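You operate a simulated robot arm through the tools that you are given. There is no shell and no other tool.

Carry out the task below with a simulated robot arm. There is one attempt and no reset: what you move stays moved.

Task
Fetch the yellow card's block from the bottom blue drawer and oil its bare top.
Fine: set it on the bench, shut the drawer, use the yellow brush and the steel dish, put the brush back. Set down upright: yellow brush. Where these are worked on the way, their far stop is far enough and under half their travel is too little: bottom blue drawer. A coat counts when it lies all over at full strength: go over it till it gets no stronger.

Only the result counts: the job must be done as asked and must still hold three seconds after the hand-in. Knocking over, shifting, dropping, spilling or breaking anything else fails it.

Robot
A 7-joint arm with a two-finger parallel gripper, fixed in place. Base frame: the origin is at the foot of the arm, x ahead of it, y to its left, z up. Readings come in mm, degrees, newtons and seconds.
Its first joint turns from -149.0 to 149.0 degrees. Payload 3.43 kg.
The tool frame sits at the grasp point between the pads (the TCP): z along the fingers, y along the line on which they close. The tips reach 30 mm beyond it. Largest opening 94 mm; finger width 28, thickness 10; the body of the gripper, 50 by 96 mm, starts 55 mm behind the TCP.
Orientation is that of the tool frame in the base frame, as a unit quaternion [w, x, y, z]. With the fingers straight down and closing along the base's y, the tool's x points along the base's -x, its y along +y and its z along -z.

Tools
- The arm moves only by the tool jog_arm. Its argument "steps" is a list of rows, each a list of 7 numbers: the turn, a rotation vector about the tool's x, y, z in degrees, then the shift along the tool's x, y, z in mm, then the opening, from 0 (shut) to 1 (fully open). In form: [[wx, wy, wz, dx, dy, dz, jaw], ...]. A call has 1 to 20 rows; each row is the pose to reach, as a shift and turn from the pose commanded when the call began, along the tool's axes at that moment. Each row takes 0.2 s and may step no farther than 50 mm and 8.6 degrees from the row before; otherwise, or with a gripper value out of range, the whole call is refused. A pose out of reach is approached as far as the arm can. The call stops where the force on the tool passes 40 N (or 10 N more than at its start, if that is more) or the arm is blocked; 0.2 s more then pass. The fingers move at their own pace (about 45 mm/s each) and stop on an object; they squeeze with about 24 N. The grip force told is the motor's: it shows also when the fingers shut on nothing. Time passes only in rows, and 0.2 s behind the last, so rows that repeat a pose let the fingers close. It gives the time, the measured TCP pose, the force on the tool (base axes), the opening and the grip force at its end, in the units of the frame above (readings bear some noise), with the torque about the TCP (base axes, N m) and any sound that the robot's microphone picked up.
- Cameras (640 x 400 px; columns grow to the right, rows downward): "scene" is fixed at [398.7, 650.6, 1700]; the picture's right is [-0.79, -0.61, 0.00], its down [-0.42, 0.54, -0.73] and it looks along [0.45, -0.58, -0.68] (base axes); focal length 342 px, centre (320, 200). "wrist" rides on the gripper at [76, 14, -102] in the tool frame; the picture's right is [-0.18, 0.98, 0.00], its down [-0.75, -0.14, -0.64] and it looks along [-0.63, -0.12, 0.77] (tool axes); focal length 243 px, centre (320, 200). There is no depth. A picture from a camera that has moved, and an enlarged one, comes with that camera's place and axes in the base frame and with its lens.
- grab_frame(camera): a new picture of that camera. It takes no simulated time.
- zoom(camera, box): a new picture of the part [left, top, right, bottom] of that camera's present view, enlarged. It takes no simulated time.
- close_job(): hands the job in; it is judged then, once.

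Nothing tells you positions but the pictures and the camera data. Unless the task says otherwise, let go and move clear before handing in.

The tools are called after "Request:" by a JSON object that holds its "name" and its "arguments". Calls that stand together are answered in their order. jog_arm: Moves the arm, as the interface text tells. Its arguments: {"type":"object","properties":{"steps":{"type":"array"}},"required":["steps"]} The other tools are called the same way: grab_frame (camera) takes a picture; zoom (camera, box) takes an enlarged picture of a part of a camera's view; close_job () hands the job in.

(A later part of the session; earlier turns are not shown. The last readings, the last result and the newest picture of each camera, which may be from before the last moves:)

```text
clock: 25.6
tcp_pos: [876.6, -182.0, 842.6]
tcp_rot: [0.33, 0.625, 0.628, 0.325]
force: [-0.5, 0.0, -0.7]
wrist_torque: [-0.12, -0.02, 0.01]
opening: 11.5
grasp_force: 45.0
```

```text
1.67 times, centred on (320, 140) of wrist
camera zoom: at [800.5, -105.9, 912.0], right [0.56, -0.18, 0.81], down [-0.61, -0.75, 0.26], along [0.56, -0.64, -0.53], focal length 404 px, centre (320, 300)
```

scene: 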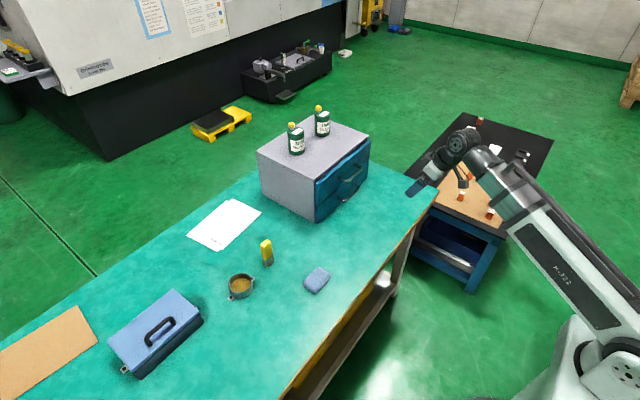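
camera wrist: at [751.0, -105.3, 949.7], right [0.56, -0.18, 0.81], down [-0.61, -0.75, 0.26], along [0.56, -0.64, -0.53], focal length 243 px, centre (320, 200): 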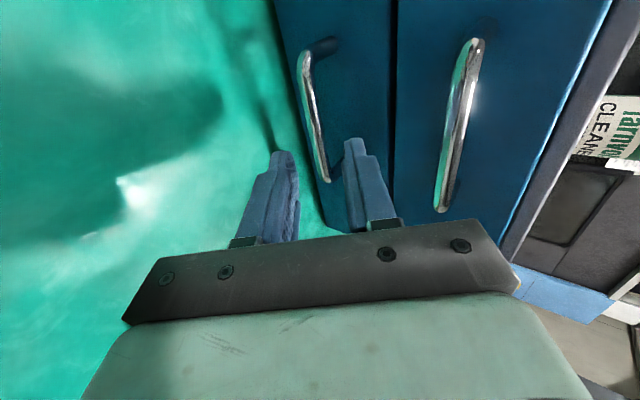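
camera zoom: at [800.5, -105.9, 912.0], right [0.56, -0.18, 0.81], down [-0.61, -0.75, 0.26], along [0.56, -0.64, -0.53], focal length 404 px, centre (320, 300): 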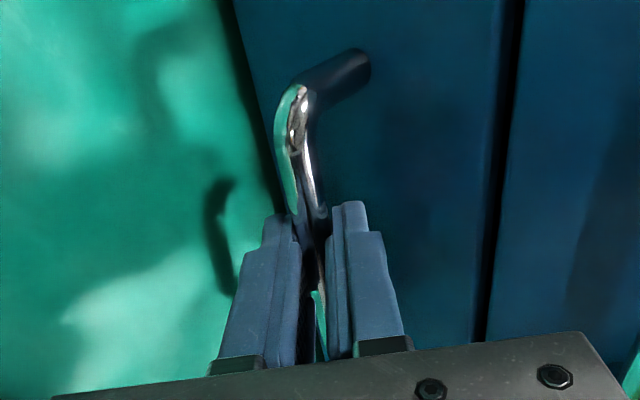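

The bar is gripped. Now I pull straight back along −x, slowly.

Request:
{"name": "jog_arm", "arguments": {"steps": [[0, 0, 0, 0, -1.7, -2.5, 0], [0, 0, 0, 0, -4, -5.7, 0], [0, 0, 0, 0, -8, -11.5, 0], [0, 0, 0, 0, -12.5, -18, 0], [0, 0, 0, 0, -17.1, -24.6, 0], [0, 0, 0, 0, -21.7, -31.2, 0], [0, 0, 0, 0, -26.2, -37.8, 0], [0, 0, 0, 0, -30.8, -44.3, 0], [0, 0, 0, 0, -35.4, -50.9, 0], [0, 0, 0, 0, -39.9, -57.5, 0], [0, 0, 0, 0, -44.5, -64, 0], [0, 0, 0, 0, -49.1, -70.6, 0], [0, 0, 0, 0, -53.6, -77.2, 0], [0, 0, 0, 0, -57, -82, 0], [0, 0, 0, 0, -57, -82, 0]]}}

Request:
{"name": "grab_frame", "arguments": {"camera": "scene"}}

Request:
{"name": "grab_frame", "arguments": {"camera": "wrist"}}

```text
clock: 28.9
tcp_pos: [777.1, -184.0, 842.2]
tcp_rot: [0.33, 0.626, 0.628, 0.324]
force: [-0.2, 0.2, 2.2]
wrist_torque: [-0.04, -0.06, 0.16]
opening: 11.6
grasp_force: 45.2
```

```text
taken
```

scene: 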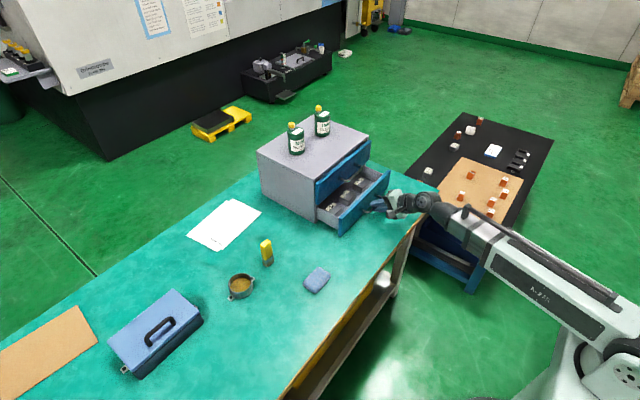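

```text
taken
camera wrist: at [700.3, -105.9, 912.0], right [0.56, -0.18, 0.81], down [-0.61, -0.75, 0.26], along [0.56, -0.64, -0.53], focal length 243 px, centre (320, 200)
```

wrist: 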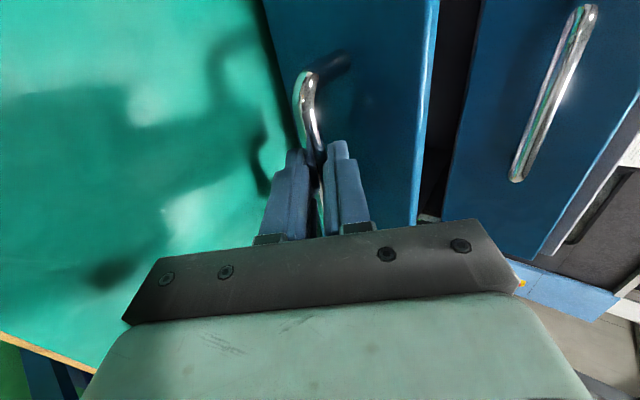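

The drawer is out about 100 mm without resistance and holds several blocks. I keep pulling toward its stop, slowing as I go.

Request:
{"name": "jog_arm", "arguments": {"steps": [[0, 0, 0, 0, -2.3, -3.3, 0], [0, 0, 0, 0, -5.7, -8.2, 0], [0, 0, 0, 0, -9.1, -13.1, 0], [0, 0, 0, 0, -12.5, -18, 0], [0, 0, 0, 0, -16, -23, 0], [0, 0, 0, 0, -19.4, -27.9, 0], [0, 0, 0, 0, -22.8, -32.8, 0], [0, 0, 0, 0, -26.2, -37.8, 0], [0, 0, 0, 0, -29.7, -42.7, 0], [0, 0, 0, 0, -33.1, -47.6, 0], [0, 0, 0, 0, -36.5, -52.5, 0], [0, 0, 0, 0, -39.9, -57.5, 0], [0, 0, 0, 0, -43.4, -62.4, 0], [0, 0, 0, 0, -45.6, -65.7, 0], [0, 0, 0, 0, -45.6, -65.7, 0]]}}

Request:
{"name": "grab_frame", "arguments": {"camera": "scene"}}

```text
clock: 32.0
tcp_pos: [695.5, -183.6, 842.5]
tcp_rot: [0.331, 0.625, 0.628, 0.325]
force: [-0.6, -4.7, 0.0]
wrist_torque: [-0.39, -0.04, -0.29]
opening: 11.4
grasp_force: 45.4
```

```text
taken
```

scene: 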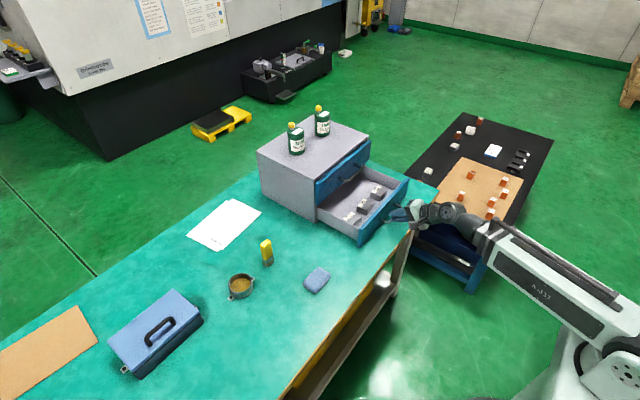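

The drawer is out about 180 mm; I zoom to see its contents.

Request:
{"name": "zoom", "arguments": {"camera": "scene", "box": [310, 150, 430, 250]}}

Request:
{"name": "zoom", "arguments": {"camera": "scene", "box": [330, 170, 410, 230]}}

```text
4.00 times, centred on (370, 200) of scene
camera zoom: at [398.7, 650.6, 1700.0], right [-0.79, -0.61, 0.0], down [-0.42, 0.54, -0.73], along [0.45, -0.58, -0.68], focal length 1367 px, centre (120, 200)
```

zoom: 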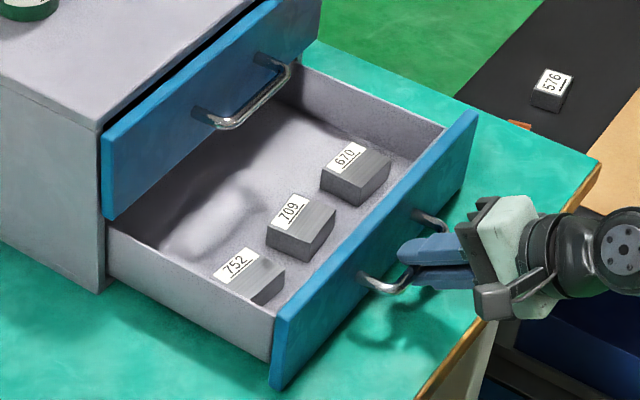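

```text
6.67 times, centred on (370, 200) of scene
camera zoom: at [398.7, 650.6, 1700.0], right [-0.79, -0.61, 0.0], down [-0.42, 0.54, -0.73], along [0.45, -0.58, -0.68], focal length 2279 px, centre (-13, 200)
```

zoom: 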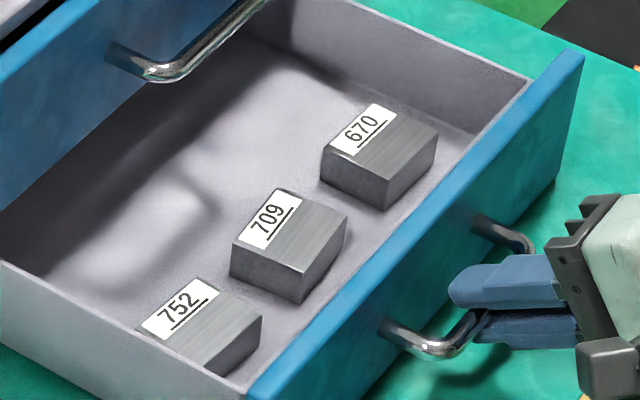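

Three blocks: 752, 709, 670. I need the yellow card with one of these numbers, so I search the pictures at high zoom.

Request:
{"name": "zoom", "arguments": {"camera": "scene", "box": [240, 40, 340, 110]}}

Request:
{"name": "zoom", "arguments": {"camera": "scene", "box": [330, 0, 430, 70]}}

Request:
{"name": "zoom", "arguments": {"camera": "scene", "box": [410, 105, 560, 200]}}

Request:
{"name": "zoom", "arguments": {"camera": "scene", "box": [400, 190, 520, 300]}}

Request:
{"name": "zoom", "arguments": {"camera": "scene", "box": [0, 30, 60, 90]}}

Request:
{"name": "zoom", "arguments": {"camera": "scene", "box": [170, 185, 280, 265]}}

Request:
{"name": "grab_frame", "arguments": {"camera": "wrist"}}

```text
5.71 times, centred on (290, 75) of scene
camera zoom: at [398.7, 650.6, 1700.0], right [-0.79, -0.61, 0.0], down [-0.42, 0.54, -0.73], along [0.45, -0.58, -0.68], focal length 1953 px, centre (491, 914)
```

zoom: 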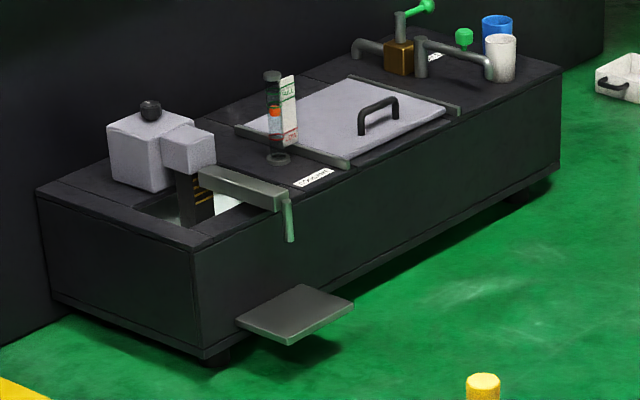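

```text
5.71 times, centred on (380, 35) of scene
camera zoom: at [398.7, 650.6, 1700.0], right [-0.79, -0.61, 0.0], down [-0.42, 0.54, -0.73], along [0.45, -0.58, -0.68], focal length 1953 px, centre (-23, 1143)
```

zoom: 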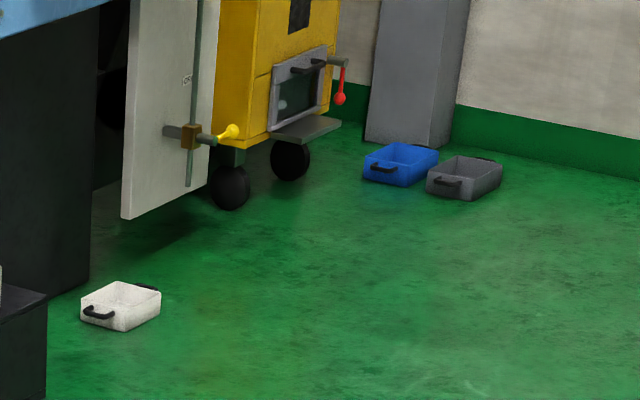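

```text
4.21 times, centred on (485, 152) of scene
camera zoom: at [398.7, 650.6, 1700.0], right [-0.79, -0.61, 0.0], down [-0.42, 0.54, -0.73], along [0.45, -0.58, -0.68], focal length 1439 px, centre (-375, 400)
```

zoom: 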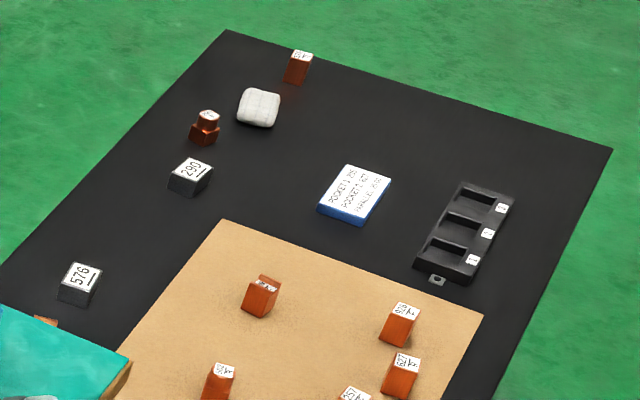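

```text
3.64 times, centred on (460, 245) of scene
camera zoom: at [398.7, 650.6, 1700.0], right [-0.79, -0.61, 0.0], down [-0.42, 0.54, -0.73], along [0.45, -0.58, -0.68], focal length 1243 px, centre (-189, 36)
```

zoom: 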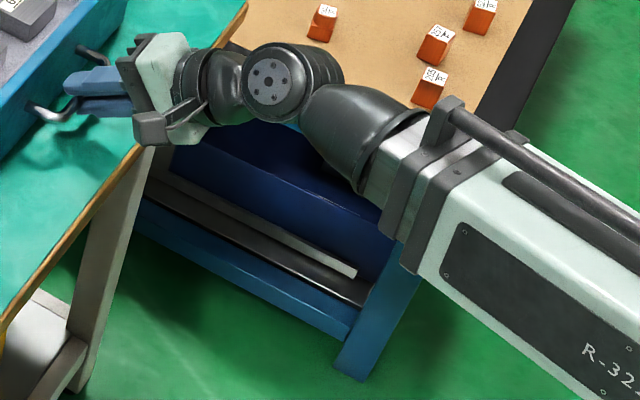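

```text
6.67 times, centred on (30, 60) of scene
camera zoom: at [398.7, 650.6, 1700.0], right [-0.79, -0.61, 0.0], down [-0.42, 0.54, -0.73], along [0.45, -0.58, -0.68], focal length 2279 px, centre (2253, 1133)
```

zoom: 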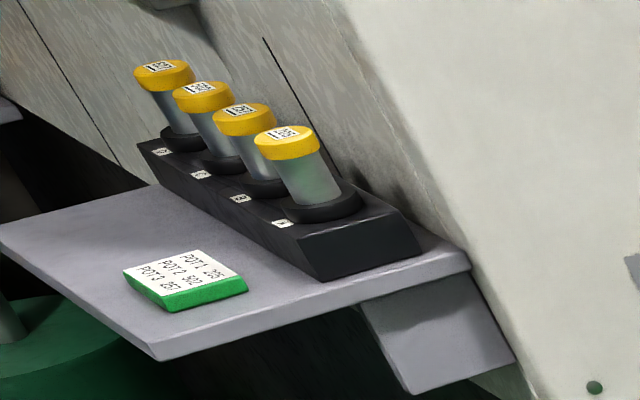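

```text
5.00 times, centred on (225, 225) of scene
camera zoom: at [398.7, 650.6, 1700.0], right [-0.79, -0.61, 0.0], down [-0.42, 0.54, -0.73], along [0.45, -0.58, -0.68], focal length 1709 px, centre (795, 75)
```

zoom: 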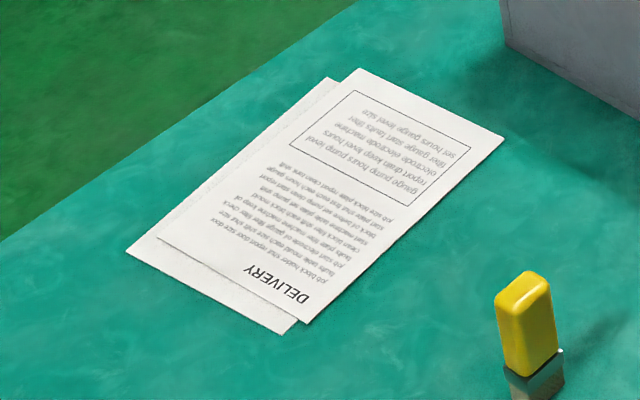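

```text
taken
camera wrist: at [620.4, -105.9, 912.0], right [0.56, -0.18, 0.81], down [-0.61, -0.75, 0.26], along [0.56, -0.64, -0.53], focal length 243 px, centre (320, 200)
```

wrist: 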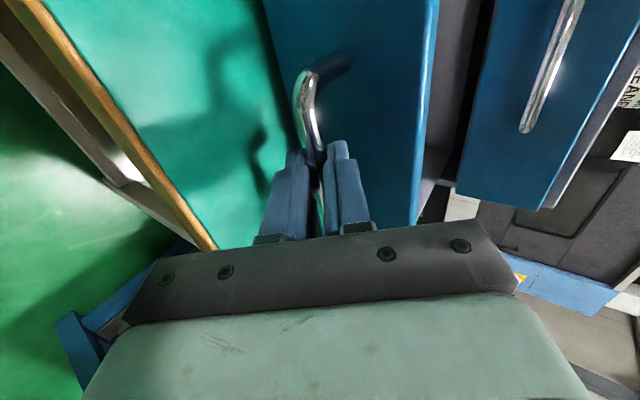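

The drawer is open well past half (about 180 mm of at most ~260). I release the handle and back off along the fingers, then survey for the yellow card.

Request:
{"name": "jog_arm", "arguments": {"steps": [[0, 0, 0, 0, 0, 0, 0.3], [0, 0, 0, 0, 0, 0, 0.3], [0, 0, 0, 0, 0, 0, 0.3], [0, 0, 0, 0, 0, -4, 0.3], [0, 0, 0, 0, 0, -12, 0.3], [0, 0, 0, 0, 0, -22, 0.3], [0, 0, 0, 0, 0, -34, 0.3], [0, 0, 0, 0, 0, -46, 0.3], [0, 0, 0, 0, 0, -58, 0.3], [0, 0, 0, 0, 0, -70, 0.3], [0, 0, 0, 0, 0, -78, 0.3], [0, 0, 0, 0, 0, -80, 0.3]]}}

Request:
{"name": "zoom", "arguments": {"camera": "scene", "box": [310, 150, 430, 250]}}

```text
clock: 34.6
tcp_pos: [681.5, -201.7, 882.8]
tcp_rot: [0.33, 0.626, 0.628, 0.325]
force: [-0.3, -0.6, -0.7]
wrist_torque: [-0.01, 0.01, -0.03]
opening: 28.0
grasp_force: 0.1
out of reach, approached as far as the arm can: row 6, 7, 8, 9, 10, 11, 12
```

```text
4.00 times, centred on (370, 200) of scene
camera zoom: at [398.7, 650.6, 1700.0], right [-0.79, -0.61, 0.0], down [-0.42, 0.54, -0.73], along [0.45, -0.58, -0.68], focal length 1367 px, centre (120, 200)
```

zoom: 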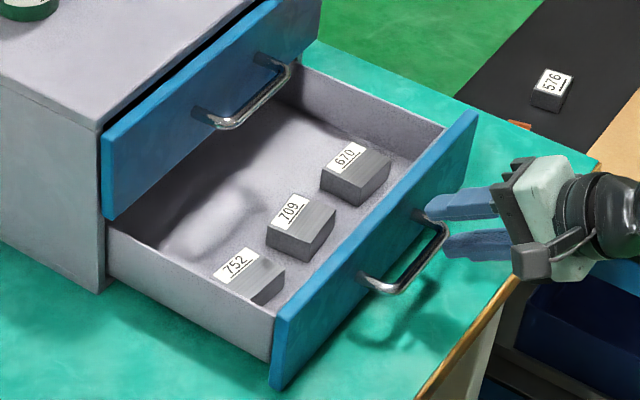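

The handle is released; I couldn't retreat that far inward with this tilt, but the tips are clear of the bar. I go up while reducing the tilt.

Request:
{"name": "jog_arm", "arguments": {"steps": [[0, 0, 0, 0, 8, -5, 0.3], [3, 0, 0, 0, 17, -11, 0.3], [6, 0, 0, 0, 27, -17, 0.3], [10, 0, 0, 0, 38, -23, 0.3], [14, 0, 0, 0, 49, -29, 0.3], [18, 0, 0, 0, 60, -34, 0.3], [22, 0, 0, 0, 72, -36, 0.3], [26, 0, 0, 0, 84, -34, 0.3], [30, 0, 0, 0, 96, -30, 0.5], [33, 0, 0, 0, 108, -24, 0.7], [35, 0, 0, 0, 120, -16, 0.9], [35, 0, 0, 0, 130, -8, 1], [35, 0, 0, 0, 130, -8, 1]]}}

Request:
{"name": "grab_frame", "arguments": {"camera": "scene"}}

Request:
{"name": "grab_frame", "arguments": {"camera": "wrist"}}

```text
clock: 37.5
tcp_pos: [749.5, -200.7, 992.3]
tcp_rot: [0.127, 0.696, 0.696, 0.122]
force: [0.2, 0.5, -0.4]
wrist_torque: [-0.02, -0.02, 0.0]
opening: 93.9
grasp_force: 0.1
```

```text
taken
```

scene: 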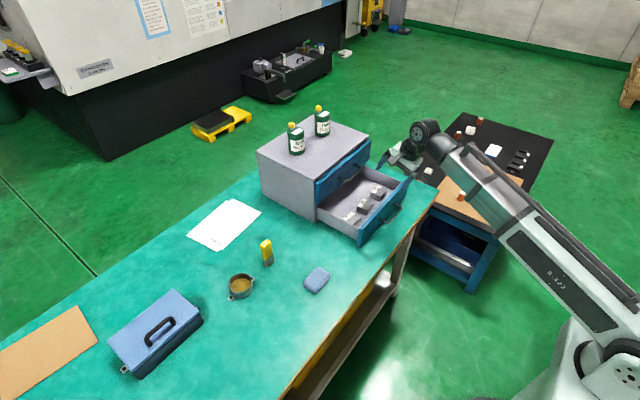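

```text
taken
camera wrist: at [727.5, -122.3, 1093.9], right [0.92, -0.18, 0.34], down [-0.36, -0.75, 0.56], along [0.15, -0.64, -0.75], focal length 243 px, centre (320, 200)
```

wrist: 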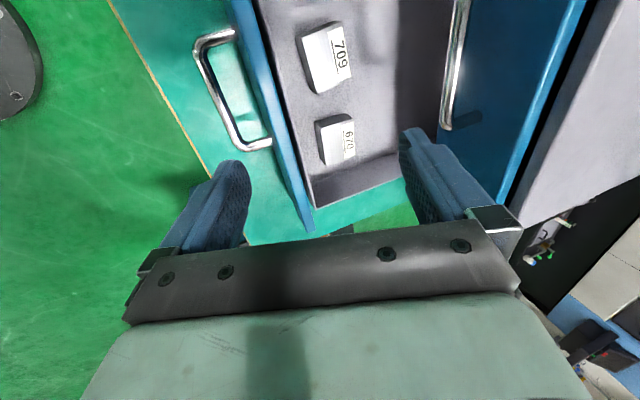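

Blocks 709 and 670 are clear in view. I turn the hand back to face forward and raise it, to survey for the yellow card.

Request:
{"name": "jog_arm", "arguments": {"steps": [[0, 0, -4, 0, 1, -3, 1], [0, 0, -10, 0, 3, -8, 1], [0, 0, -16.5, 0, 5, -14, 1], [0, 0, -23, 0, 7, -20, 1], [0, 0, -29.5, 0, 9, -26, 1], [0, 0, -36, 0, 11, -32, 1], [0, 0, -42.5, 0, 13, -38, 1], [0, 0, -49, 0, 15, -43, 1], [0, 0, -55.5, 0, 17, -48, 1], [0, 0, -62, 0, 19, -53, 1], [0, 0, -68.5, 0, 21, -58, 1], [0, 0, -75, 0, 23, -63, 1], [0, 0, -81.5, 0, 25, -69, 1], [0, 0, -87, 0, 27, -75, 1], [0, 0, -90, 0, 27, -75, 1], [0, 0, -90, 0, 27, -75, 1]]}}

Request:
{"name": "grab_frame", "arguments": {"camera": "wrist"}}

```text
clock: 40.9
tcp_pos: [748.7, -198.3, 1072.0]
tcp_rot: [0.175, -0.001, 0.985, -0.005]
force: [-0.1, 0.4, -0.2]
wrist_torque: [-0.01, -0.03, -0.03]
opening: 94.1
grasp_force: 0.0
```

```text
taken
camera wrist: at [641.7, -183.7, 1142.6], right [0.17, 0.98, 0.05], down [0.49, -0.13, 0.86], along [0.86, -0.12, -0.5], focal length 243 px, centre (320, 200)
```

wrist: 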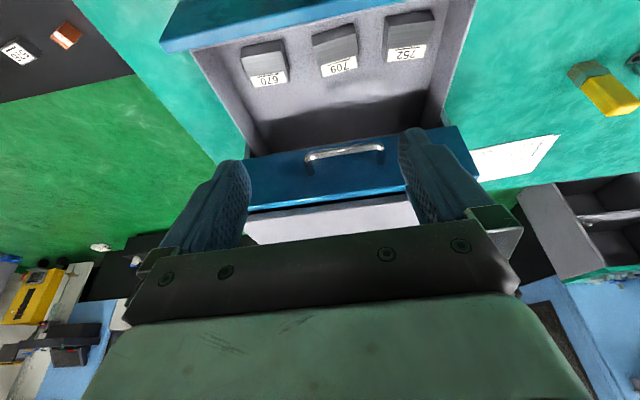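

Now I sweep the hand to the left over the bench (well above everything), turning the camera toward +y.

Request:
{"name": "jog_arm", "arguments": {"steps": [[-0.5, 0, -1.3, 2, 10, -1, 1], [-1.3, 0, -3.5, 6, 30, -2, 1], [-2.2, 0, -6, 11, 55, -4, 1], [-3.1, 0, -8.5, 17, 82, -6, 1], [-4, 0, -11, 22, 109, -8, 1], [-4.9, 0, -13.5, 28, 136, -10, 1], [-5.8, 0, -16, 33, 163, -12, 1], [-6.7, 0, -18.5, 39, 190, -14, 1], [-7.6, 0, -21, 44, 217, -16, 1], [-8.5, 0, -23.5, 50, 244, -18, 1], [-9.4, 0, -26, 55, 271, -20, 1], [-10.3, 0, -28.5, 61, 298, -22, 1], [-11.2, 0, -31, 66, 325, -24, 1], [-12.1, 0, -33.5, 72, 352, -26, 1], [-13, 0, -36, 77, 379, -28, 1], [-13.8, 0, -38, 83, 406, -30, 1], [-14.5, 0, -40, 88, 433, -32, 1], [-15, 0, -41.2, 93, 456, -34, 1], [-15.4, 0, -42.3, 96, 470, -35, 1], [-15.4, 0, -42.3, 96, 470, -35, 1]]}}

Request:
{"name": "grab_frame", "arguments": {"camera": "wrist"}}

Request:
{"name": "grab_frame", "arguments": {"camera": "scene"}}

```text
clock: 45.0
tcp_pos: [646.9, 271.7, 1067.8]
tcp_rot: [0.16, -0.377, 0.91, 0.061]
force: [-0.3, -0.3, -0.8]
wrist_torque: [-0.02, 0.01, 0.02]
opening: 94.0
grasp_force: 0.0
```

```text
taken
camera wrist: at [561.4, 207.5, 1138.9], right [-0.57, 0.82, 0.05], down [0.44, 0.25, 0.86], along [0.69, 0.52, -0.51], focal length 243 px, centre (320, 200)
```

wrist: 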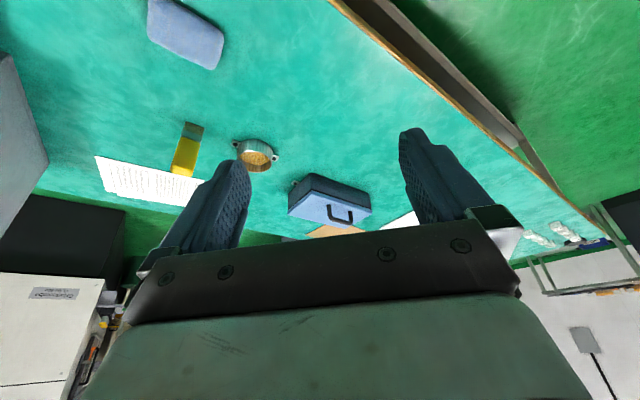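

```text
taken
```

scene: 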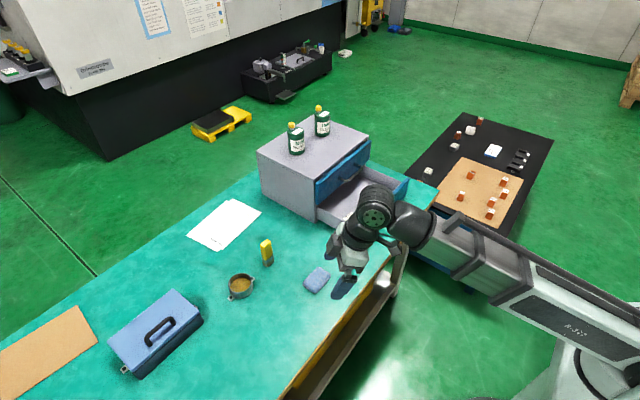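

I see more of the left end of the bench beyond the blue box. I zoom in on that.

Request:
{"name": "zoom", "arguments": {"camera": "wrist", "box": [280, 160, 640, 300]}}

Request:
{"name": "zoom", "arguments": {"camera": "wrist", "box": [510, 200, 640, 300]}}

Request:
{"name": "zoom", "arguments": {"camera": "wrist", "box": [60, 270, 160, 400]}}

Request:
{"name": "zoom", "arguments": {"camera": "wrist", "box": [160, 110, 300, 210]}}

```text
1.78 times, centred on (460, 230) of wrist
camera zoom: at [561.4, 207.5, 1138.9], right [-0.57, 0.82, 0.05], down [0.44, 0.25, 0.86], along [0.69, 0.52, -0.51], focal length 431 px, centre (71, 147)
```

zoom: 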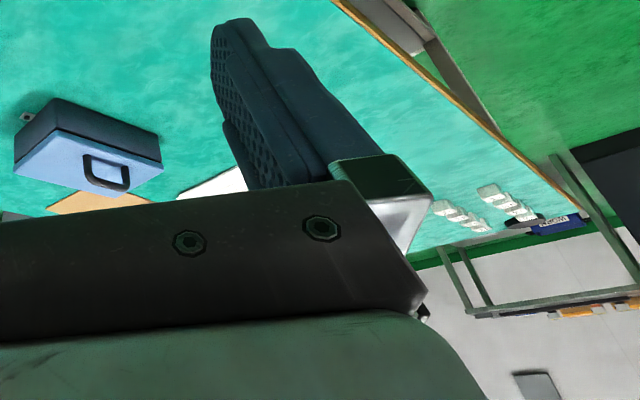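

```text
4.00 times, centred on (575, 250) of wrist
camera zoom: at [561.4, 207.5, 1138.9], right [-0.57, 0.82, 0.05], down [0.44, 0.25, 0.86], along [0.69, 0.52, -0.51], focal length 970 px, centre (-700, 0)
```

zoom: 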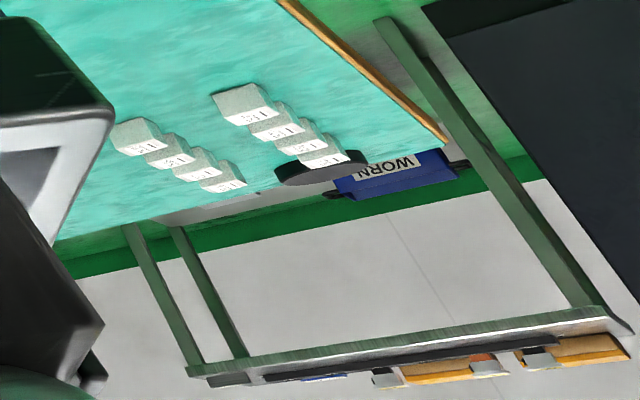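

```text
3.08 times, centred on (110, 335) of wrist
camera zoom: at [561.4, 207.5, 1138.9], right [-0.57, 0.82, 0.05], down [0.44, 0.25, 0.86], along [0.69, 0.52, -0.51], focal length 746 px, centre (966, -215)
```

zoom: 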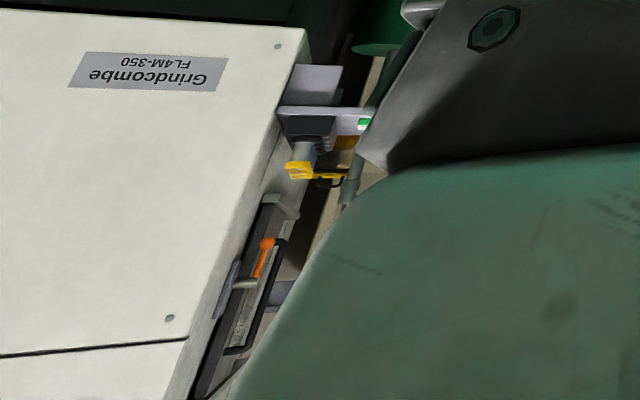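

```text
4.00 times, centred on (230, 160) of wrist
camera zoom: at [561.4, 207.5, 1138.9], right [-0.57, 0.82, 0.05], down [0.44, 0.25, 0.86], along [0.69, 0.52, -0.51], focal length 970 px, centre (680, 360)
```

zoom: 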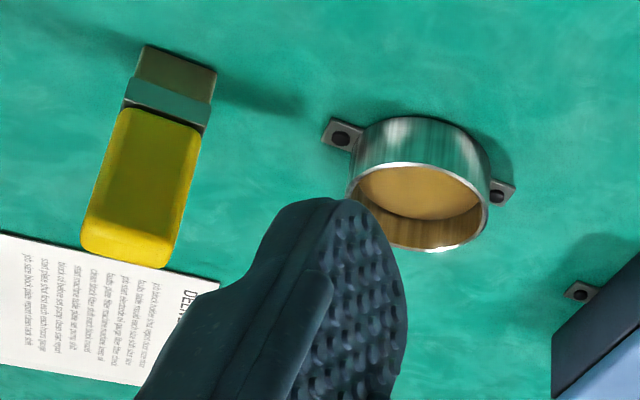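

The left end of the bench has small white blocks, a "WORN" tray and a rack. I move further left and look at that end.

Request:
{"name": "jog_arm", "arguments": {"steps": [[-0.4, 0, -1, -1, 10, 0, 1], [-1, 0, -2.8, -4, 30, 0, 1], [-1.7, 0, -4.7, -7, 53, 0, 1], [-2.4, 0, -6.6, -10, 77, 0, 1], [-3.1, 0, -8.5, -13, 101, -1, 1], [-3.8, 0, -10.4, -16, 125, -1, 1], [-4.5, 0, -12.3, -19, 149, -1, 1], [-5.2, 0, -14.2, -22, 173, -1, 1], [-5.9, 0, -16.1, -26, 197, -1, 1], [-6.6, 0, -18, -29, 221, -1, 1], [-7.3, 0, -20, -32, 245, -1, 1], [-8, 0, -22, -35, 269, -1, 1], [-8.7, 0, -24, -38, 293, -1, 1], [-9.4, 0, -26, -42, 317, -2, 1], [-10.2, 0, -28, -45, 341, -2, 1], [-11, 0, -30, -48, 365, -2, 1], [-11.6, 0, -31.9, -51, 387, -2, 1], [-12, 0, -32.9, -53, 400, -2, 1], [-12, 0, -32.9, -53, 403, -2, 1]]}}

Request:
{"name": "grab_frame", "arguments": {"camera": "wrist"}}

Request:
{"name": "zoom", "arguments": {"camera": "wrist", "box": [120, 80, 520, 260]}}

```text
clock: 49.0
tcp_pos: [397.0, 589.8, 1085.8]
tcp_rot: [0.131, -0.634, 0.755, 0.107]
force: [0.1, 0.8, -1.2]
wrist_torque: [-0.05, -0.01, -0.01]
opening: 94.1
grasp_force: 0.0
```

```text
taken
camera wrist: at [364.2, 489.1, 1155.8], right [-0.94, 0.34, 0.06], down [0.22, 0.46, 0.86], along [0.27, 0.82, -0.51], focal length 243 px, centre (320, 200)
```

wrist: 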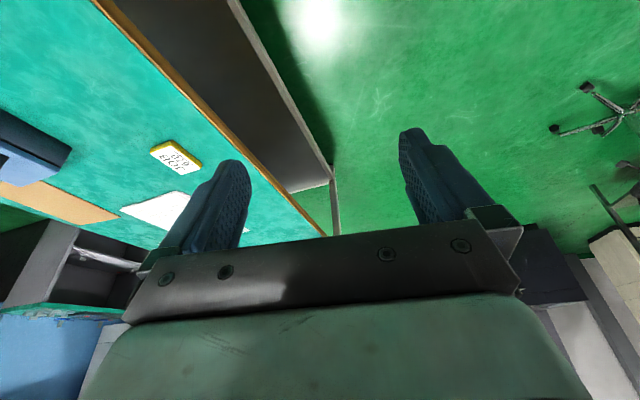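

```text
1.60 times, centred on (320, 170) of wrist
camera zoom: at [364.2, 489.1, 1155.8], right [-0.94, 0.34, 0.06], down [0.22, 0.46, 0.86], along [0.27, 0.82, -0.51], focal length 388 px, centre (320, 248)
```

zoom: 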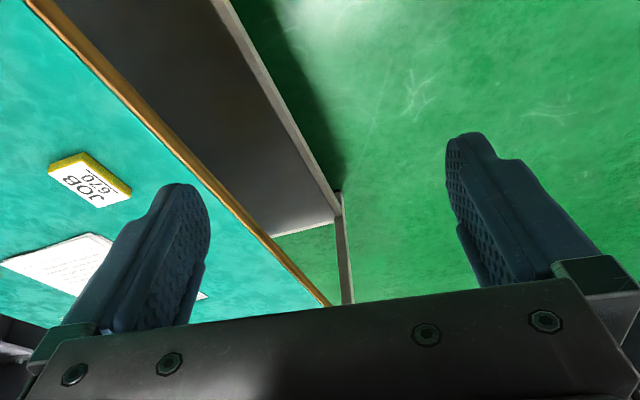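

There is the yellow-edged card on the bench's left end, reading "JOB 6?0". I zoom to read the number clearly.

Request:
{"name": "zoom", "arguments": {"camera": "wrist", "box": [140, 130, 210, 180]}}

```text
8.00 times, centred on (175, 155) of wrist
camera zoom: at [364.2, 489.1, 1155.8], right [-0.94, 0.34, 0.06], down [0.22, 0.46, 0.86], along [0.27, 0.82, -0.51], focal length 1941 px, centre (1480, 560)
```

zoom: 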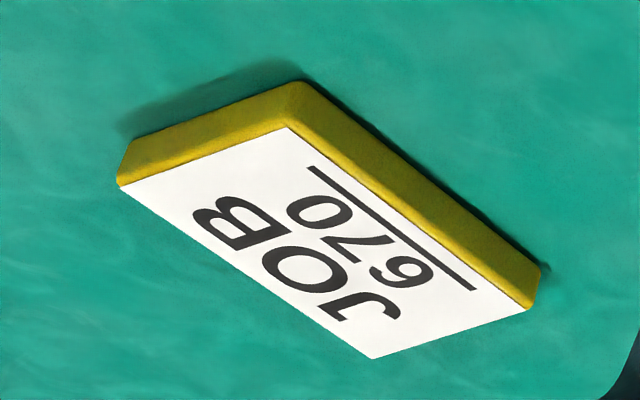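

The card reads JOB 670, so block 670 (the −y one in the drawer) is the one. I return the hand over the drawer the way I came.

Request:
{"name": "jog_arm", "arguments": {"steps": [[0.3, 0, 0.9, 6, -7, -2, 1], [0.9, 0, 2.6, 19, -22, -6, 1], [1.6, 0, 4.5, 34, -40, -10, 1], [2.3, 0, 6.4, 50, -58, -14, 1], [3, 0, 8.3, 66, -76, -19, 1], [3.7, 0, 10.3, 82, -95, -24, 1], [4.4, 0, 12.3, 98, -114, -28, 1], [5.1, 0, 14.3, 114, -132, -33, 1], [5.8, 0, 16.3, 130, -151, -37, 1], [6.5, 0, 18.3, 146, -170, -42, 1], [7.2, 0, 20.3, 162, -188, -47, 1], [7.9, 0, 22.3, 178, -207, -51, 1], [8.6, 0, 24.3, 194, -226, -56, 1], [9.3, 0, 26.3, 210, -244, -60, 1], [10, 0, 28.3, 226, -262, -65, 1], [10.7, 0, 30.3, 240, -279, -69, 1], [11.3, 0, 32, 252, -293, -73, 1], [11.6, 0, 33, 259, -301, -75, 1], [11.6, 0, 33, 259, -301, -75, 1]]}}

```text
clock: 53.0
tcp_pos: [646.4, 272.7, 1070.6]
tcp_rot: [0.159, -0.376, 0.911, 0.065]
force: [0.2, 0.2, 0.3]
wrist_torque: [0.0, -0.01, 0.0]
opening: 93.7
grasp_force: 0.0
```

Continuing back over the drawer.

Request:
{"name": "jog_arm", "arguments": {"steps": [[0.3, 0, 1, 5, -8, -1, 1], [1, 0, 2.8, 18, -26, -4, 1], [1.8, 0, 5, 33, -49, -7, 1], [2.6, 0, 7.3, 49, -72, -10, 1], [3.4, 0, 9.7, 65, -96, -13, 1], [4.2, 0, 12.1, 81, -120, -17, 1], [5, 0, 14.5, 97, -144, -20, 1], [5.9, 0, 16.9, 113, -168, -23, 1], [6.7, 0, 19.3, 129, -192, -27, 1], [7.6, 0, 21.7, 145, -216, -30, 1], [8.4, 0, 24.1, 161, -240, -33, 1], [9.2, 0, 26.5, 177, -264, -37, 1], [10.1, 0, 28.9, 193, -288, -40, 1], [10.9, 0, 31.3, 209, -312, -43, 1], [11.7, 0, 33.6, 225, -335, -46, 1], [12.5, 0, 35.8, 240, -357, -50, 1], [13.3, 0, 38, 255, -378, -53, 1], [14, 0, 40, 268, -398, -55, 1], [14.6, 0, 41.7, 280, -415, -57, 1], [14.9, 0, 42.5, 285, -422, -58.7, 1]]}}

Request:
{"name": "grab_frame", "arguments": {"camera": "wrist"}}

```text
clock: 57.2
tcp_pos: [742.1, -229.6, 1030.1]
tcp_rot: [0.171, 0.001, 0.985, 0.001]
force: [0.2, -0.3, -0.7]
wrist_torque: [0.02, 0.02, 0.02]
opening: 94.0
grasp_force: 0.0
```

```text
taken
camera wrist: at [635.0, -213.8, 1101.6], right [0.17, 0.98, 0.06], down [0.49, -0.14, 0.86], along [0.85, -0.12, -0.51], focal length 243 px, centre (320, 200)
```

wrist: 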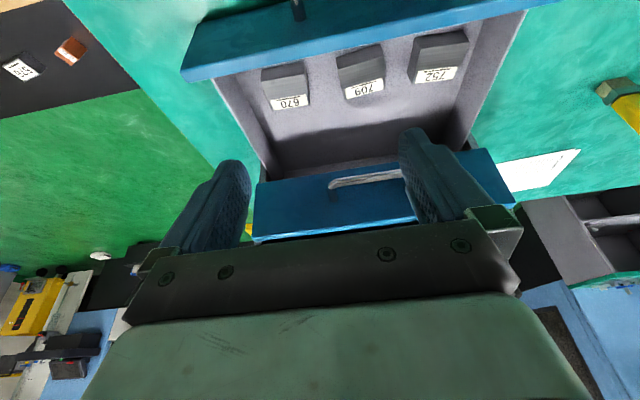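

Now I straighten the tool to vertical and get above block 670 to measure it.

Request:
{"name": "jog_arm", "arguments": {"steps": [[0, 2, 0, -3, -3, 6, 1], [0, 4.5, 0, -7, -8, 15, 1], [0, 7, 0, -11, -13, 24, 1], [0, 9.5, 0, -15, -18, 34, 1], [0, 12, 0, -19, -23, 44, 1], [0, 14.5, 0, -24, -28, 54, 1], [0, 17, 0, -29, -34, 65, 1], [0, 19, 0, -33, -38, 73, 1], [0, 19.7, 0, -34.4, -40, 76, 1], [0, 19.7, 0, -34.4, -40, 76, 1]]}}

Request:
{"name": "grab_frame", "arguments": {"camera": "wrist"}}

Request:
{"name": "zoom", "arguments": {"camera": "wrist", "box": [200, 0, 480, 175]}}

```text
clock: 59.5
tcp_pos: [799.1, -268.0, 970.7]
tcp_rot: [-0.001, 0.001, 1.0, 0.001]
force: [-0.8, 0.9, -0.6]
wrist_torque: [0.01, -0.02, -0.02]
opening: 94.0
grasp_force: 0.0
```

```text
taken
camera wrist: at [723.3, -254.3, 1072.7], right [0.19, 0.98, 0.0], down [0.75, -0.14, 0.64], along [0.63, -0.12, -0.77], focal length 243 px, centre (320, 200)
```

wrist: 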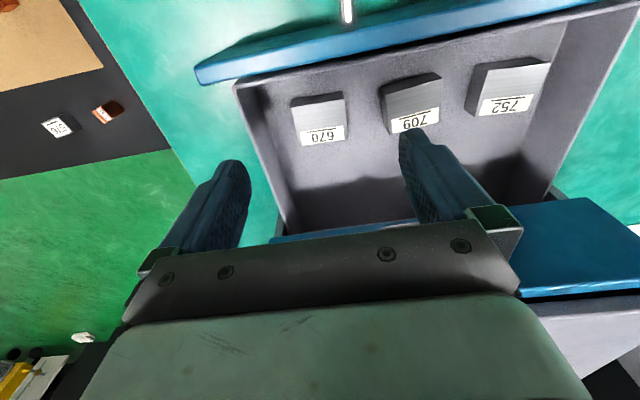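

```text
2.29 times, centred on (340, 88) of wrist
camera zoom: at [723.3, -254.3, 1072.7], right [0.19, 0.98, 0.0], down [0.75, -0.14, 0.64], along [0.63, -0.12, -0.77], focal length 555 px, centre (274, 457)
```

zoom: 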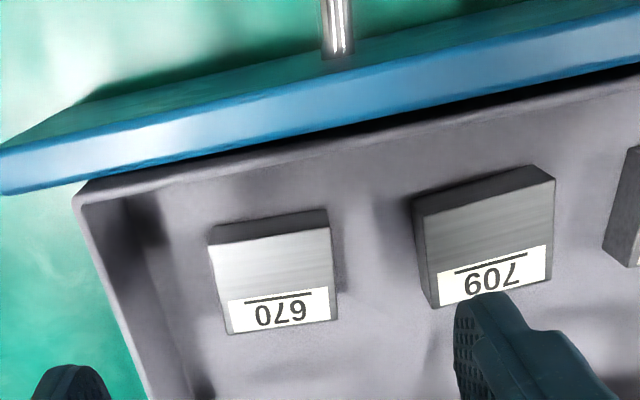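

Block 670 sits near (826, −273), about 52 mm wide in y, 44 in x, top at z≈824. I move above it and down to a pre-grasp height to check alignment.

Request:
{"name": "jog_arm", "arguments": {"steps": [[0, 0, 0, -4, -1, 8, 1], [0, 0, 0, -9, -2, 22, 0.95], [0, 0, 0, -14, -3, 38, 0.9], [0, 0, 0, -19, -4, 54, 0.87], [0, 0, 0, -23, -5, 70, 0.87], [0, 0, 0, -25, -5, 82, 0.87], [0, 0, 0, -25, -5, 90, 0.87], [0, 0, 0, -25, -5, 90, 0.87]]}}

Request:
{"name": "grab_frame", "arguments": {"camera": "wrist"}}

Request:
{"name": "zoom", "arguments": {"camera": "wrist", "box": [180, 40, 480, 230]}}

Request:
{"name": "zoom", "arguments": {"camera": "scene", "box": [310, 130, 430, 250]}}

```text
clock: 61.2
tcp_pos: [825.3, -273.0, 880.4]
tcp_rot: [0.001, 0.0, 1.0, 0.001]
force: [0.4, -0.8, 0.7]
wrist_torque: [-0.02, 0.02, 0.0]
opening: 81.7
grasp_force: 0.1
```

```text
taken
camera wrist: at [748.5, -259.1, 982.4], right [0.19, 0.98, 0.0], down [0.75, -0.14, 0.64], along [0.63, -0.12, -0.77], focal length 243 px, centre (320, 200)
```

wrist: 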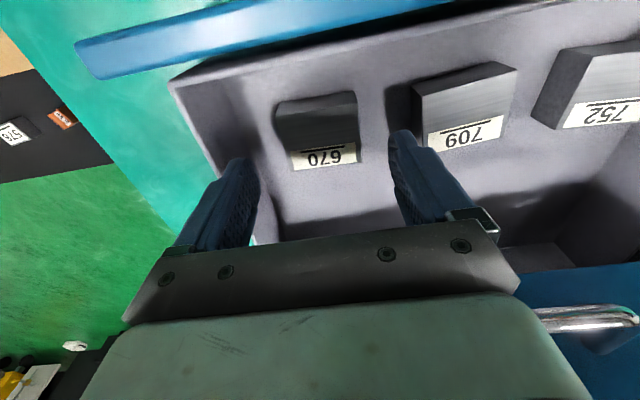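

```text
2.11 times, centred on (330, 135) of wrist
camera zoom: at [748.5, -259.1, 982.4], right [0.19, 0.98, 0.0], down [0.75, -0.14, 0.64], along [0.63, -0.12, -0.77], focal length 511 px, centre (299, 337)
```

zoom: 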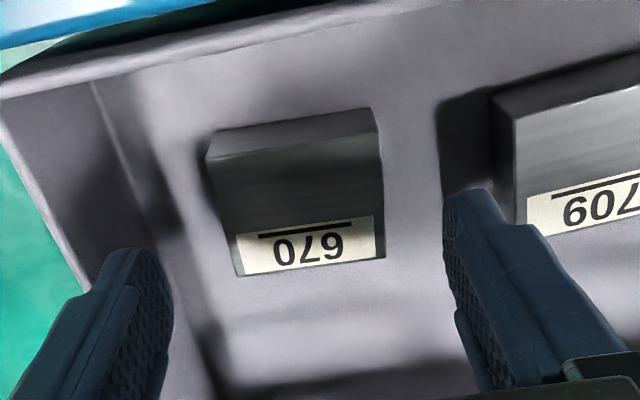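

```text
3.33 times, centred on (370, 190) of scene
camera zoom: at [398.7, 650.6, 1700.0], right [-0.79, -0.61, 0.0], down [-0.42, 0.54, -0.73], along [0.45, -0.58, -0.68], focal length 1139 px, centre (153, 233)
```

zoom: 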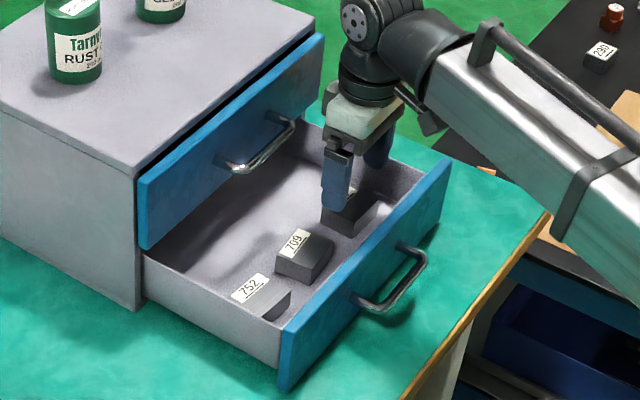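

Well aligned (block centre ≈ (824, −272.5), turned about −2.7°). I descend and close on it.

Request:
{"name": "jog_arm", "arguments": {"steps": [[0, 0, 0.8, 0.5, 0, 5, 0.87], [0, 0, 1.8, 1, 0, 13, 0.87], [0, 0, 2.7, 1, 0, 22, 0.87], [0, 0, 2.7, 1, 0, 31, 0.87], [0, 0, 2.7, 1, 0, 38, 0.87], [0, 0, 2.7, 1, 0, 42, 0.87], [0, 0, 2.7, 1, 0, 44, 0.87], [0, 0, 2.7, 1, 0, 44, 0.87]]}}

Request:
{"name": "jog_arm", "arguments": {"steps": [[0, 0, 0, 0, 0, 0, 0.7], [0, 0, 0, 0, 0, 0, 0.6], [0, 0, 0, 0, 0, 0, 0.45], [0, 0, 0, 0, 0, 0, 0.3], [0, 0, 0, 0, 0, 0, 0.3], [0, 0, 0, 0, 0, 0, 0.3]]}}

Request:
{"name": "zoom", "arguments": {"camera": "wrist", "box": [180, 40, 480, 230]}}

```text
clock: 63.0
tcp_pos: [822.8, -272.8, 835.9]
tcp_rot: [0.0, 0.025, 1.0, 0.001]
force: [0.2, 0.0, 0.2]
wrist_torque: [-0.02, 0.01, -0.03]
opening: 81.7
grasp_force: 0.1
```

```text
clock: 64.5
tcp_pos: [823.1, -274.0, 836.2]
tcp_rot: [0.0, 0.024, 1.0, 0.002]
force: [0.2, 2.1, 0.3]
wrist_torque: [-0.06, -0.03, 0.05]
opening: 54.8
grasp_force: 23.7
```

```text
2.11 times, centred on (330, 135) of wrist
camera zoom: at [747.7, -255.3, 938.7], right [0.23, 0.97, 0.0], down [0.75, -0.18, 0.64], along [0.62, -0.15, -0.77], focal length 511 px, centre (299, 337)
```

zoom: 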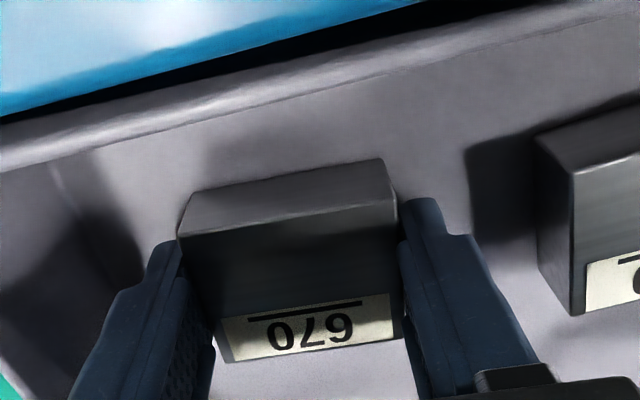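

Gripped (54.8 mm, 24 N). I lift it straight up out of the drawer.

Request:
{"name": "jog_arm", "arguments": {"steps": [[0, 0, 0, 0, 0, -2, 0.3], [0, 0, 0, 0, 0, -6, 0.3], [0, 0, 0, 0, 0, -13, 0.3], [0, 0, 0, 0, 0, -22, 0.3], [0, 0, 0, 0, 0, -33, 0.3], [0, 0, 0, 0, 0, -46, 0.3], [0, 0, 0, 0, 0, -60, 0.3], [0, 0, 0, 0, 0, -74, 0.3], [0, 0, 0, 0, 0, -88, 0.3], [0, 0, 0, 0, 0, -100, 0.3], [0, 0, 0, 0, 0, -108, 0.3], [0, 0, 0, 0, 0, -112, 0.3], [0, 0, 0, 0, 0, -112, 0.3]]}}

Request:
{"name": "grab_frame", "arguments": {"camera": "scene"}}

Request:
{"name": "grab_frame", "arguments": {"camera": "wrist"}}

```text
clock: 67.2
tcp_pos: [823.2, -273.9, 948.7]
tcp_rot: [-0.001, 0.024, 1.0, 0.001]
force: [0.6, -0.2, -5.8]
wrist_torque: [0.04, 0.01, 0.0]
opening: 54.8
grasp_force: 24.1
```

```text
taken
```

scene: 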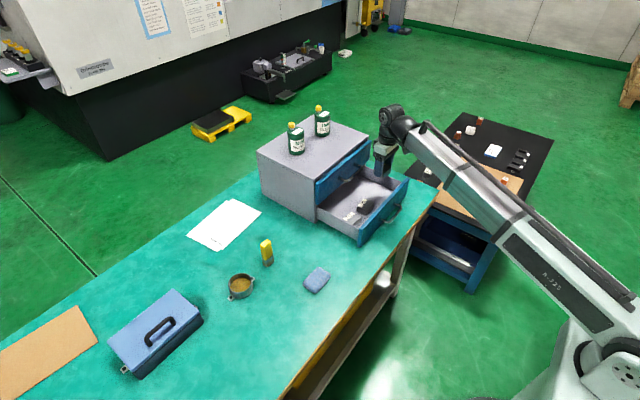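

```text
taken
camera wrist: at [748.1, -255.5, 1050.8], right [0.23, 0.97, 0.0], down [0.75, -0.18, 0.64], along [0.62, -0.15, -0.77], focal length 243 px, centre (320, 200)
```

wrist: 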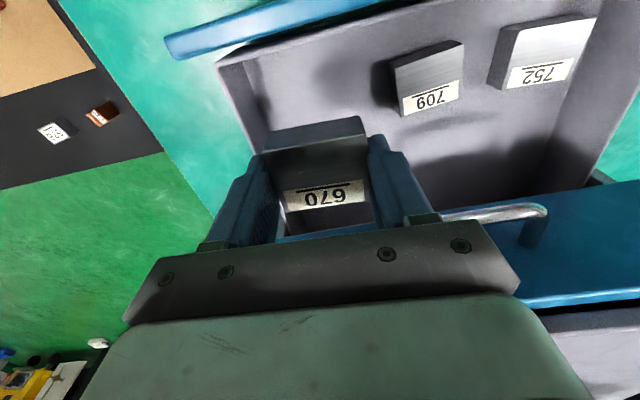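

The block is clear of the drawer. I carry it across to a free spot on the bench around (840, 70).

Request:
{"name": "jog_arm", "arguments": {"steps": [[0, 0, 0, 0, 4, -4, 0.3], [0, 0, 0, 0, 13, -8, 0.3], [0, 0, 0, 0, 27, -12, 0.3], [0, 0, 0, 0, 45, -14, 0.3], [0, 0, 0, 0, 65, -15, 0.3], [0, 0, 0, 0, 87, -15, 0.3], [0, 0, 0, 0, 109, -15, 0.3], [0, 0, 0, 0, 131, -15, 0.3], [0, 0, 0, 0, 153, -15, 0.3], [0, 0, 0, 0, 175, -15, 0.3], [0, 0, 0, 0, 197, -15, 0.3], [0, 0, 0, 0, 219, -15, 0.3], [0, 0, 0, 0, 241, -15, 0.3], [0, 0, 0, 0, 263, -15, 0.3], [0, 0, 0, 0, 285, -15, 0.3], [0, 0, 0, 0, 305, -15, 0.3], [0, 0, 0, 0, 322, -15, 0.3], [0, 0, 0, 0, 335, -15, 0.3], [0, 0, 0, 0, 343, -15, 0.3], [0, 0, 0, 0, 344, -15, 0.3]]}}

Request:
{"name": "grab_frame", "arguments": {"camera": "scene"}}

Request:
{"name": "grab_frame", "arguments": {"camera": "wrist"}}

```text
clock: 71.5
tcp_pos: [839.8, 69.7, 963.0]
tcp_rot: [0.0, 0.024, 1.0, 0.001]
force: [-0.4, 0.0, -5.3]
wrist_torque: [-0.01, 0.07, 0.01]
opening: 55.0
grasp_force: 23.9
```

```text
taken
```

scene: 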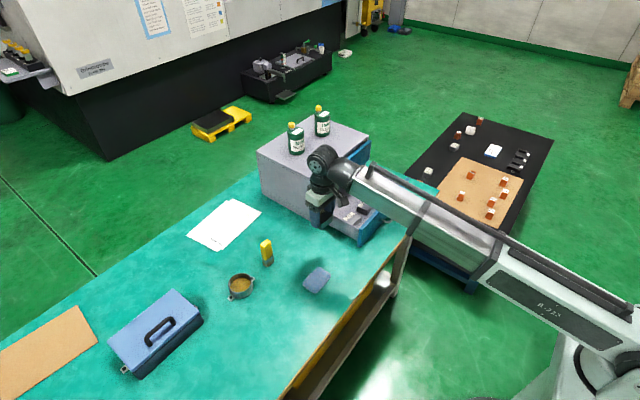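

```text
taken
camera wrist: at [764.7, 88.2, 1066.1], right [0.23, 0.97, 0.0], down [0.75, -0.18, 0.64], along [0.62, -0.15, -0.77], focal length 243 px, centre (320, 200)
```

wrist: 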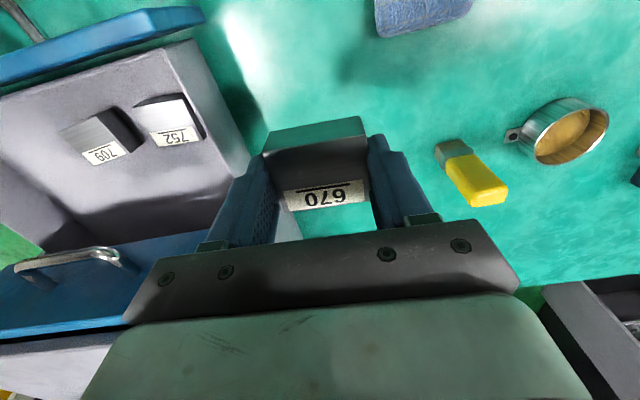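

Clear space below. I lower the block toward the bench.

Request:
{"name": "jog_arm", "arguments": {"steps": [[0, 0, 0, 0, 0, 4, 0.3], [0, 0, 0, 0, 0, 12, 0.3], [0, 0, 0, 0, 0, 24, 0.3], [0, 0, 0, 0, 0, 38, 0.3], [0, 0, 0, 0, 0, 52, 0.3], [0, 0, 0, 0, 0, 66, 0.3], [0, 0, 0, 0, 0, 80, 0.3], [0, 0, 0, 0, 0, 94, 0.3], [0, 0, 0, 0, 0, 106, 0.3], [0, 0, 0, 0, 0, 116, 0.3], [0, 0, 0, 0, 0, 123, 0.3], [0, 0, 0, 0, 0, 127, 0.3], [0, 0, 0, 0, 0, 130, 0.3], [0, 0, 0, 0, 0, 130, 0.3]]}}

Request:
{"name": "zoom", "arguments": {"camera": "scene", "box": [270, 150, 390, 270]}}

Request:
{"name": "grab_frame", "arguments": {"camera": "wrist"}}

```text
clock: 74.5
tcp_pos: [840.0, 71.0, 834.3]
tcp_rot: [-0.001, 0.025, 1.0, 0.0]
force: [0.0, -0.8, -5.6]
wrist_torque: [-0.01, 0.03, 0.01]
opening: 54.9
grasp_force: 23.3
```

```text
3.33 times, centred on (330, 210) of scene
camera zoom: at [398.7, 650.6, 1700.0], right [-0.79, -0.61, 0.0], down [-0.42, 0.54, -0.73], along [0.45, -0.58, -0.68], focal length 1139 px, centre (287, 167)
```

zoom: 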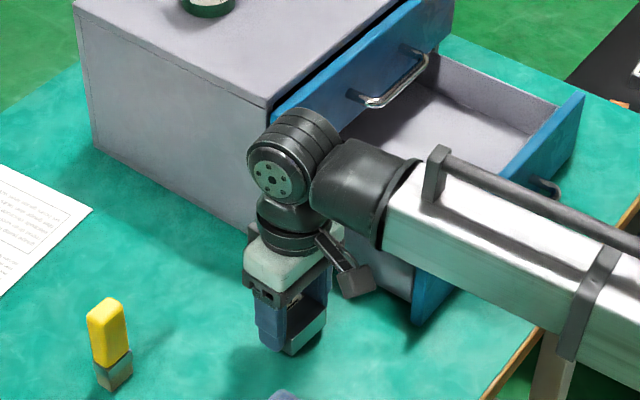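

```text
taken
camera wrist: at [764.2, 88.6, 936.4], right [0.23, 0.97, 0.0], down [0.75, -0.18, 0.64], along [0.62, -0.15, -0.77], focal length 243 px, centre (320, 200)
```

wrist: 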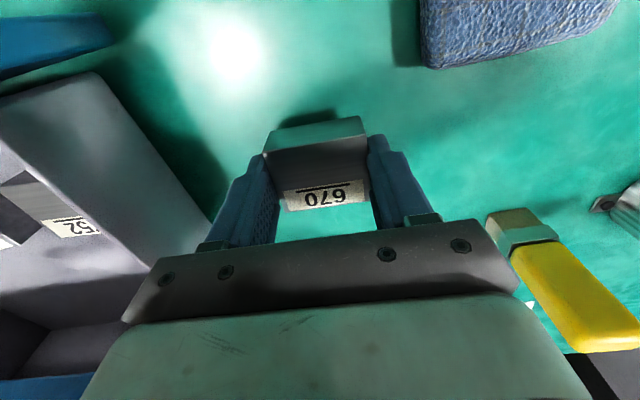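

Close to the bench now. I lower in small steps, watching the vertical force.

Request:
{"name": "jog_arm", "arguments": {"steps": [[0, 0, 0, 0, 0, 2, 0.3], [0, 0, 0, 0, 0, 4, 0.3], [0, 0, 0, 0, 0, 6, 0.3], [0, 0, 0, 0, 0, 6, 0.3]]}}

Request:
{"name": "jog_arm", "arguments": {"steps": [[0, 0, 0, 0, 0, 1, 0.3], [0, 0, 0, 0, 0, 2, 0.3], [0, 0, 0, 0, 0, 2, 0.3]]}}

Request:
{"name": "jog_arm", "arguments": {"steps": [[0, 0, 0, 0, 0, 1, 0.3], [0, 0, 0, 0, 0, 2, 0.3], [0, 0, 0, 0, 0, 2, 0.3]]}}

```text
clock: 75.5
tcp_pos: [839.1, 72.7, 828.7]
tcp_rot: [-0.001, 0.025, 1.0, 0.0]
force: [-0.7, -0.9, -5.1]
wrist_torque: [-0.01, -0.01, 0.03]
opening: 55.0
grasp_force: 23.9
```

```text
clock: 76.2
tcp_pos: [840.2, 71.2, 826.5]
tcp_rot: [-0.001, 0.024, 1.0, 0.001]
force: [0.0, -1.0, -4.6]
wrist_torque: [0.02, -0.01, -0.01]
opening: 54.7
grasp_force: 24.2
```

```text
clock: 77.0
tcp_pos: [839.8, 70.0, 822.8]
tcp_rot: [-0.001, 0.025, 1.0, 0.001]
force: [-0.5, -0.5, -4.7]
wrist_torque: [-0.01, -0.01, 0.02]
opening: 54.6
grasp_force: 24.6
```

Request:
{"name": "jog_arm", "arguments": {"steps": [[0, 0, 0, 0, 0, 1, 0.3], [0, 0, 0, 0, 0, 2, 0.3], [0, 0, 0, 0, 0, 2, 0.3]]}}

Request:
{"name": "zoom", "arguments": {"camera": "wrist", "box": [220, 80, 420, 240]}}

```text
clock: 77.8
tcp_pos: [839.6, 71.1, 823.3]
tcp_rot: [-0.001, 0.024, 1.0, 0.001]
force: [0.1, -0.4, -4.4]
wrist_torque: [-0.01, 0.03, -0.01]
opening: 54.8
grasp_force: 23.4
```

```text
2.50 times, centred on (320, 160) of wrist
camera zoom: at [764.3, 88.4, 924.3], right [0.23, 0.97, 0.0], down [0.75, -0.18, 0.64], along [0.62, -0.15, -0.77], focal length 606 px, centre (320, 300)
```

zoom: 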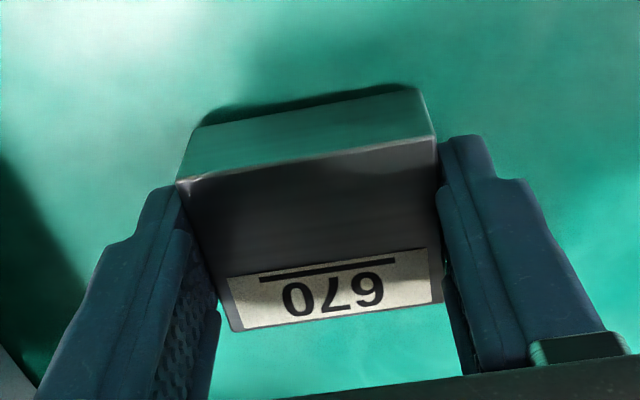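

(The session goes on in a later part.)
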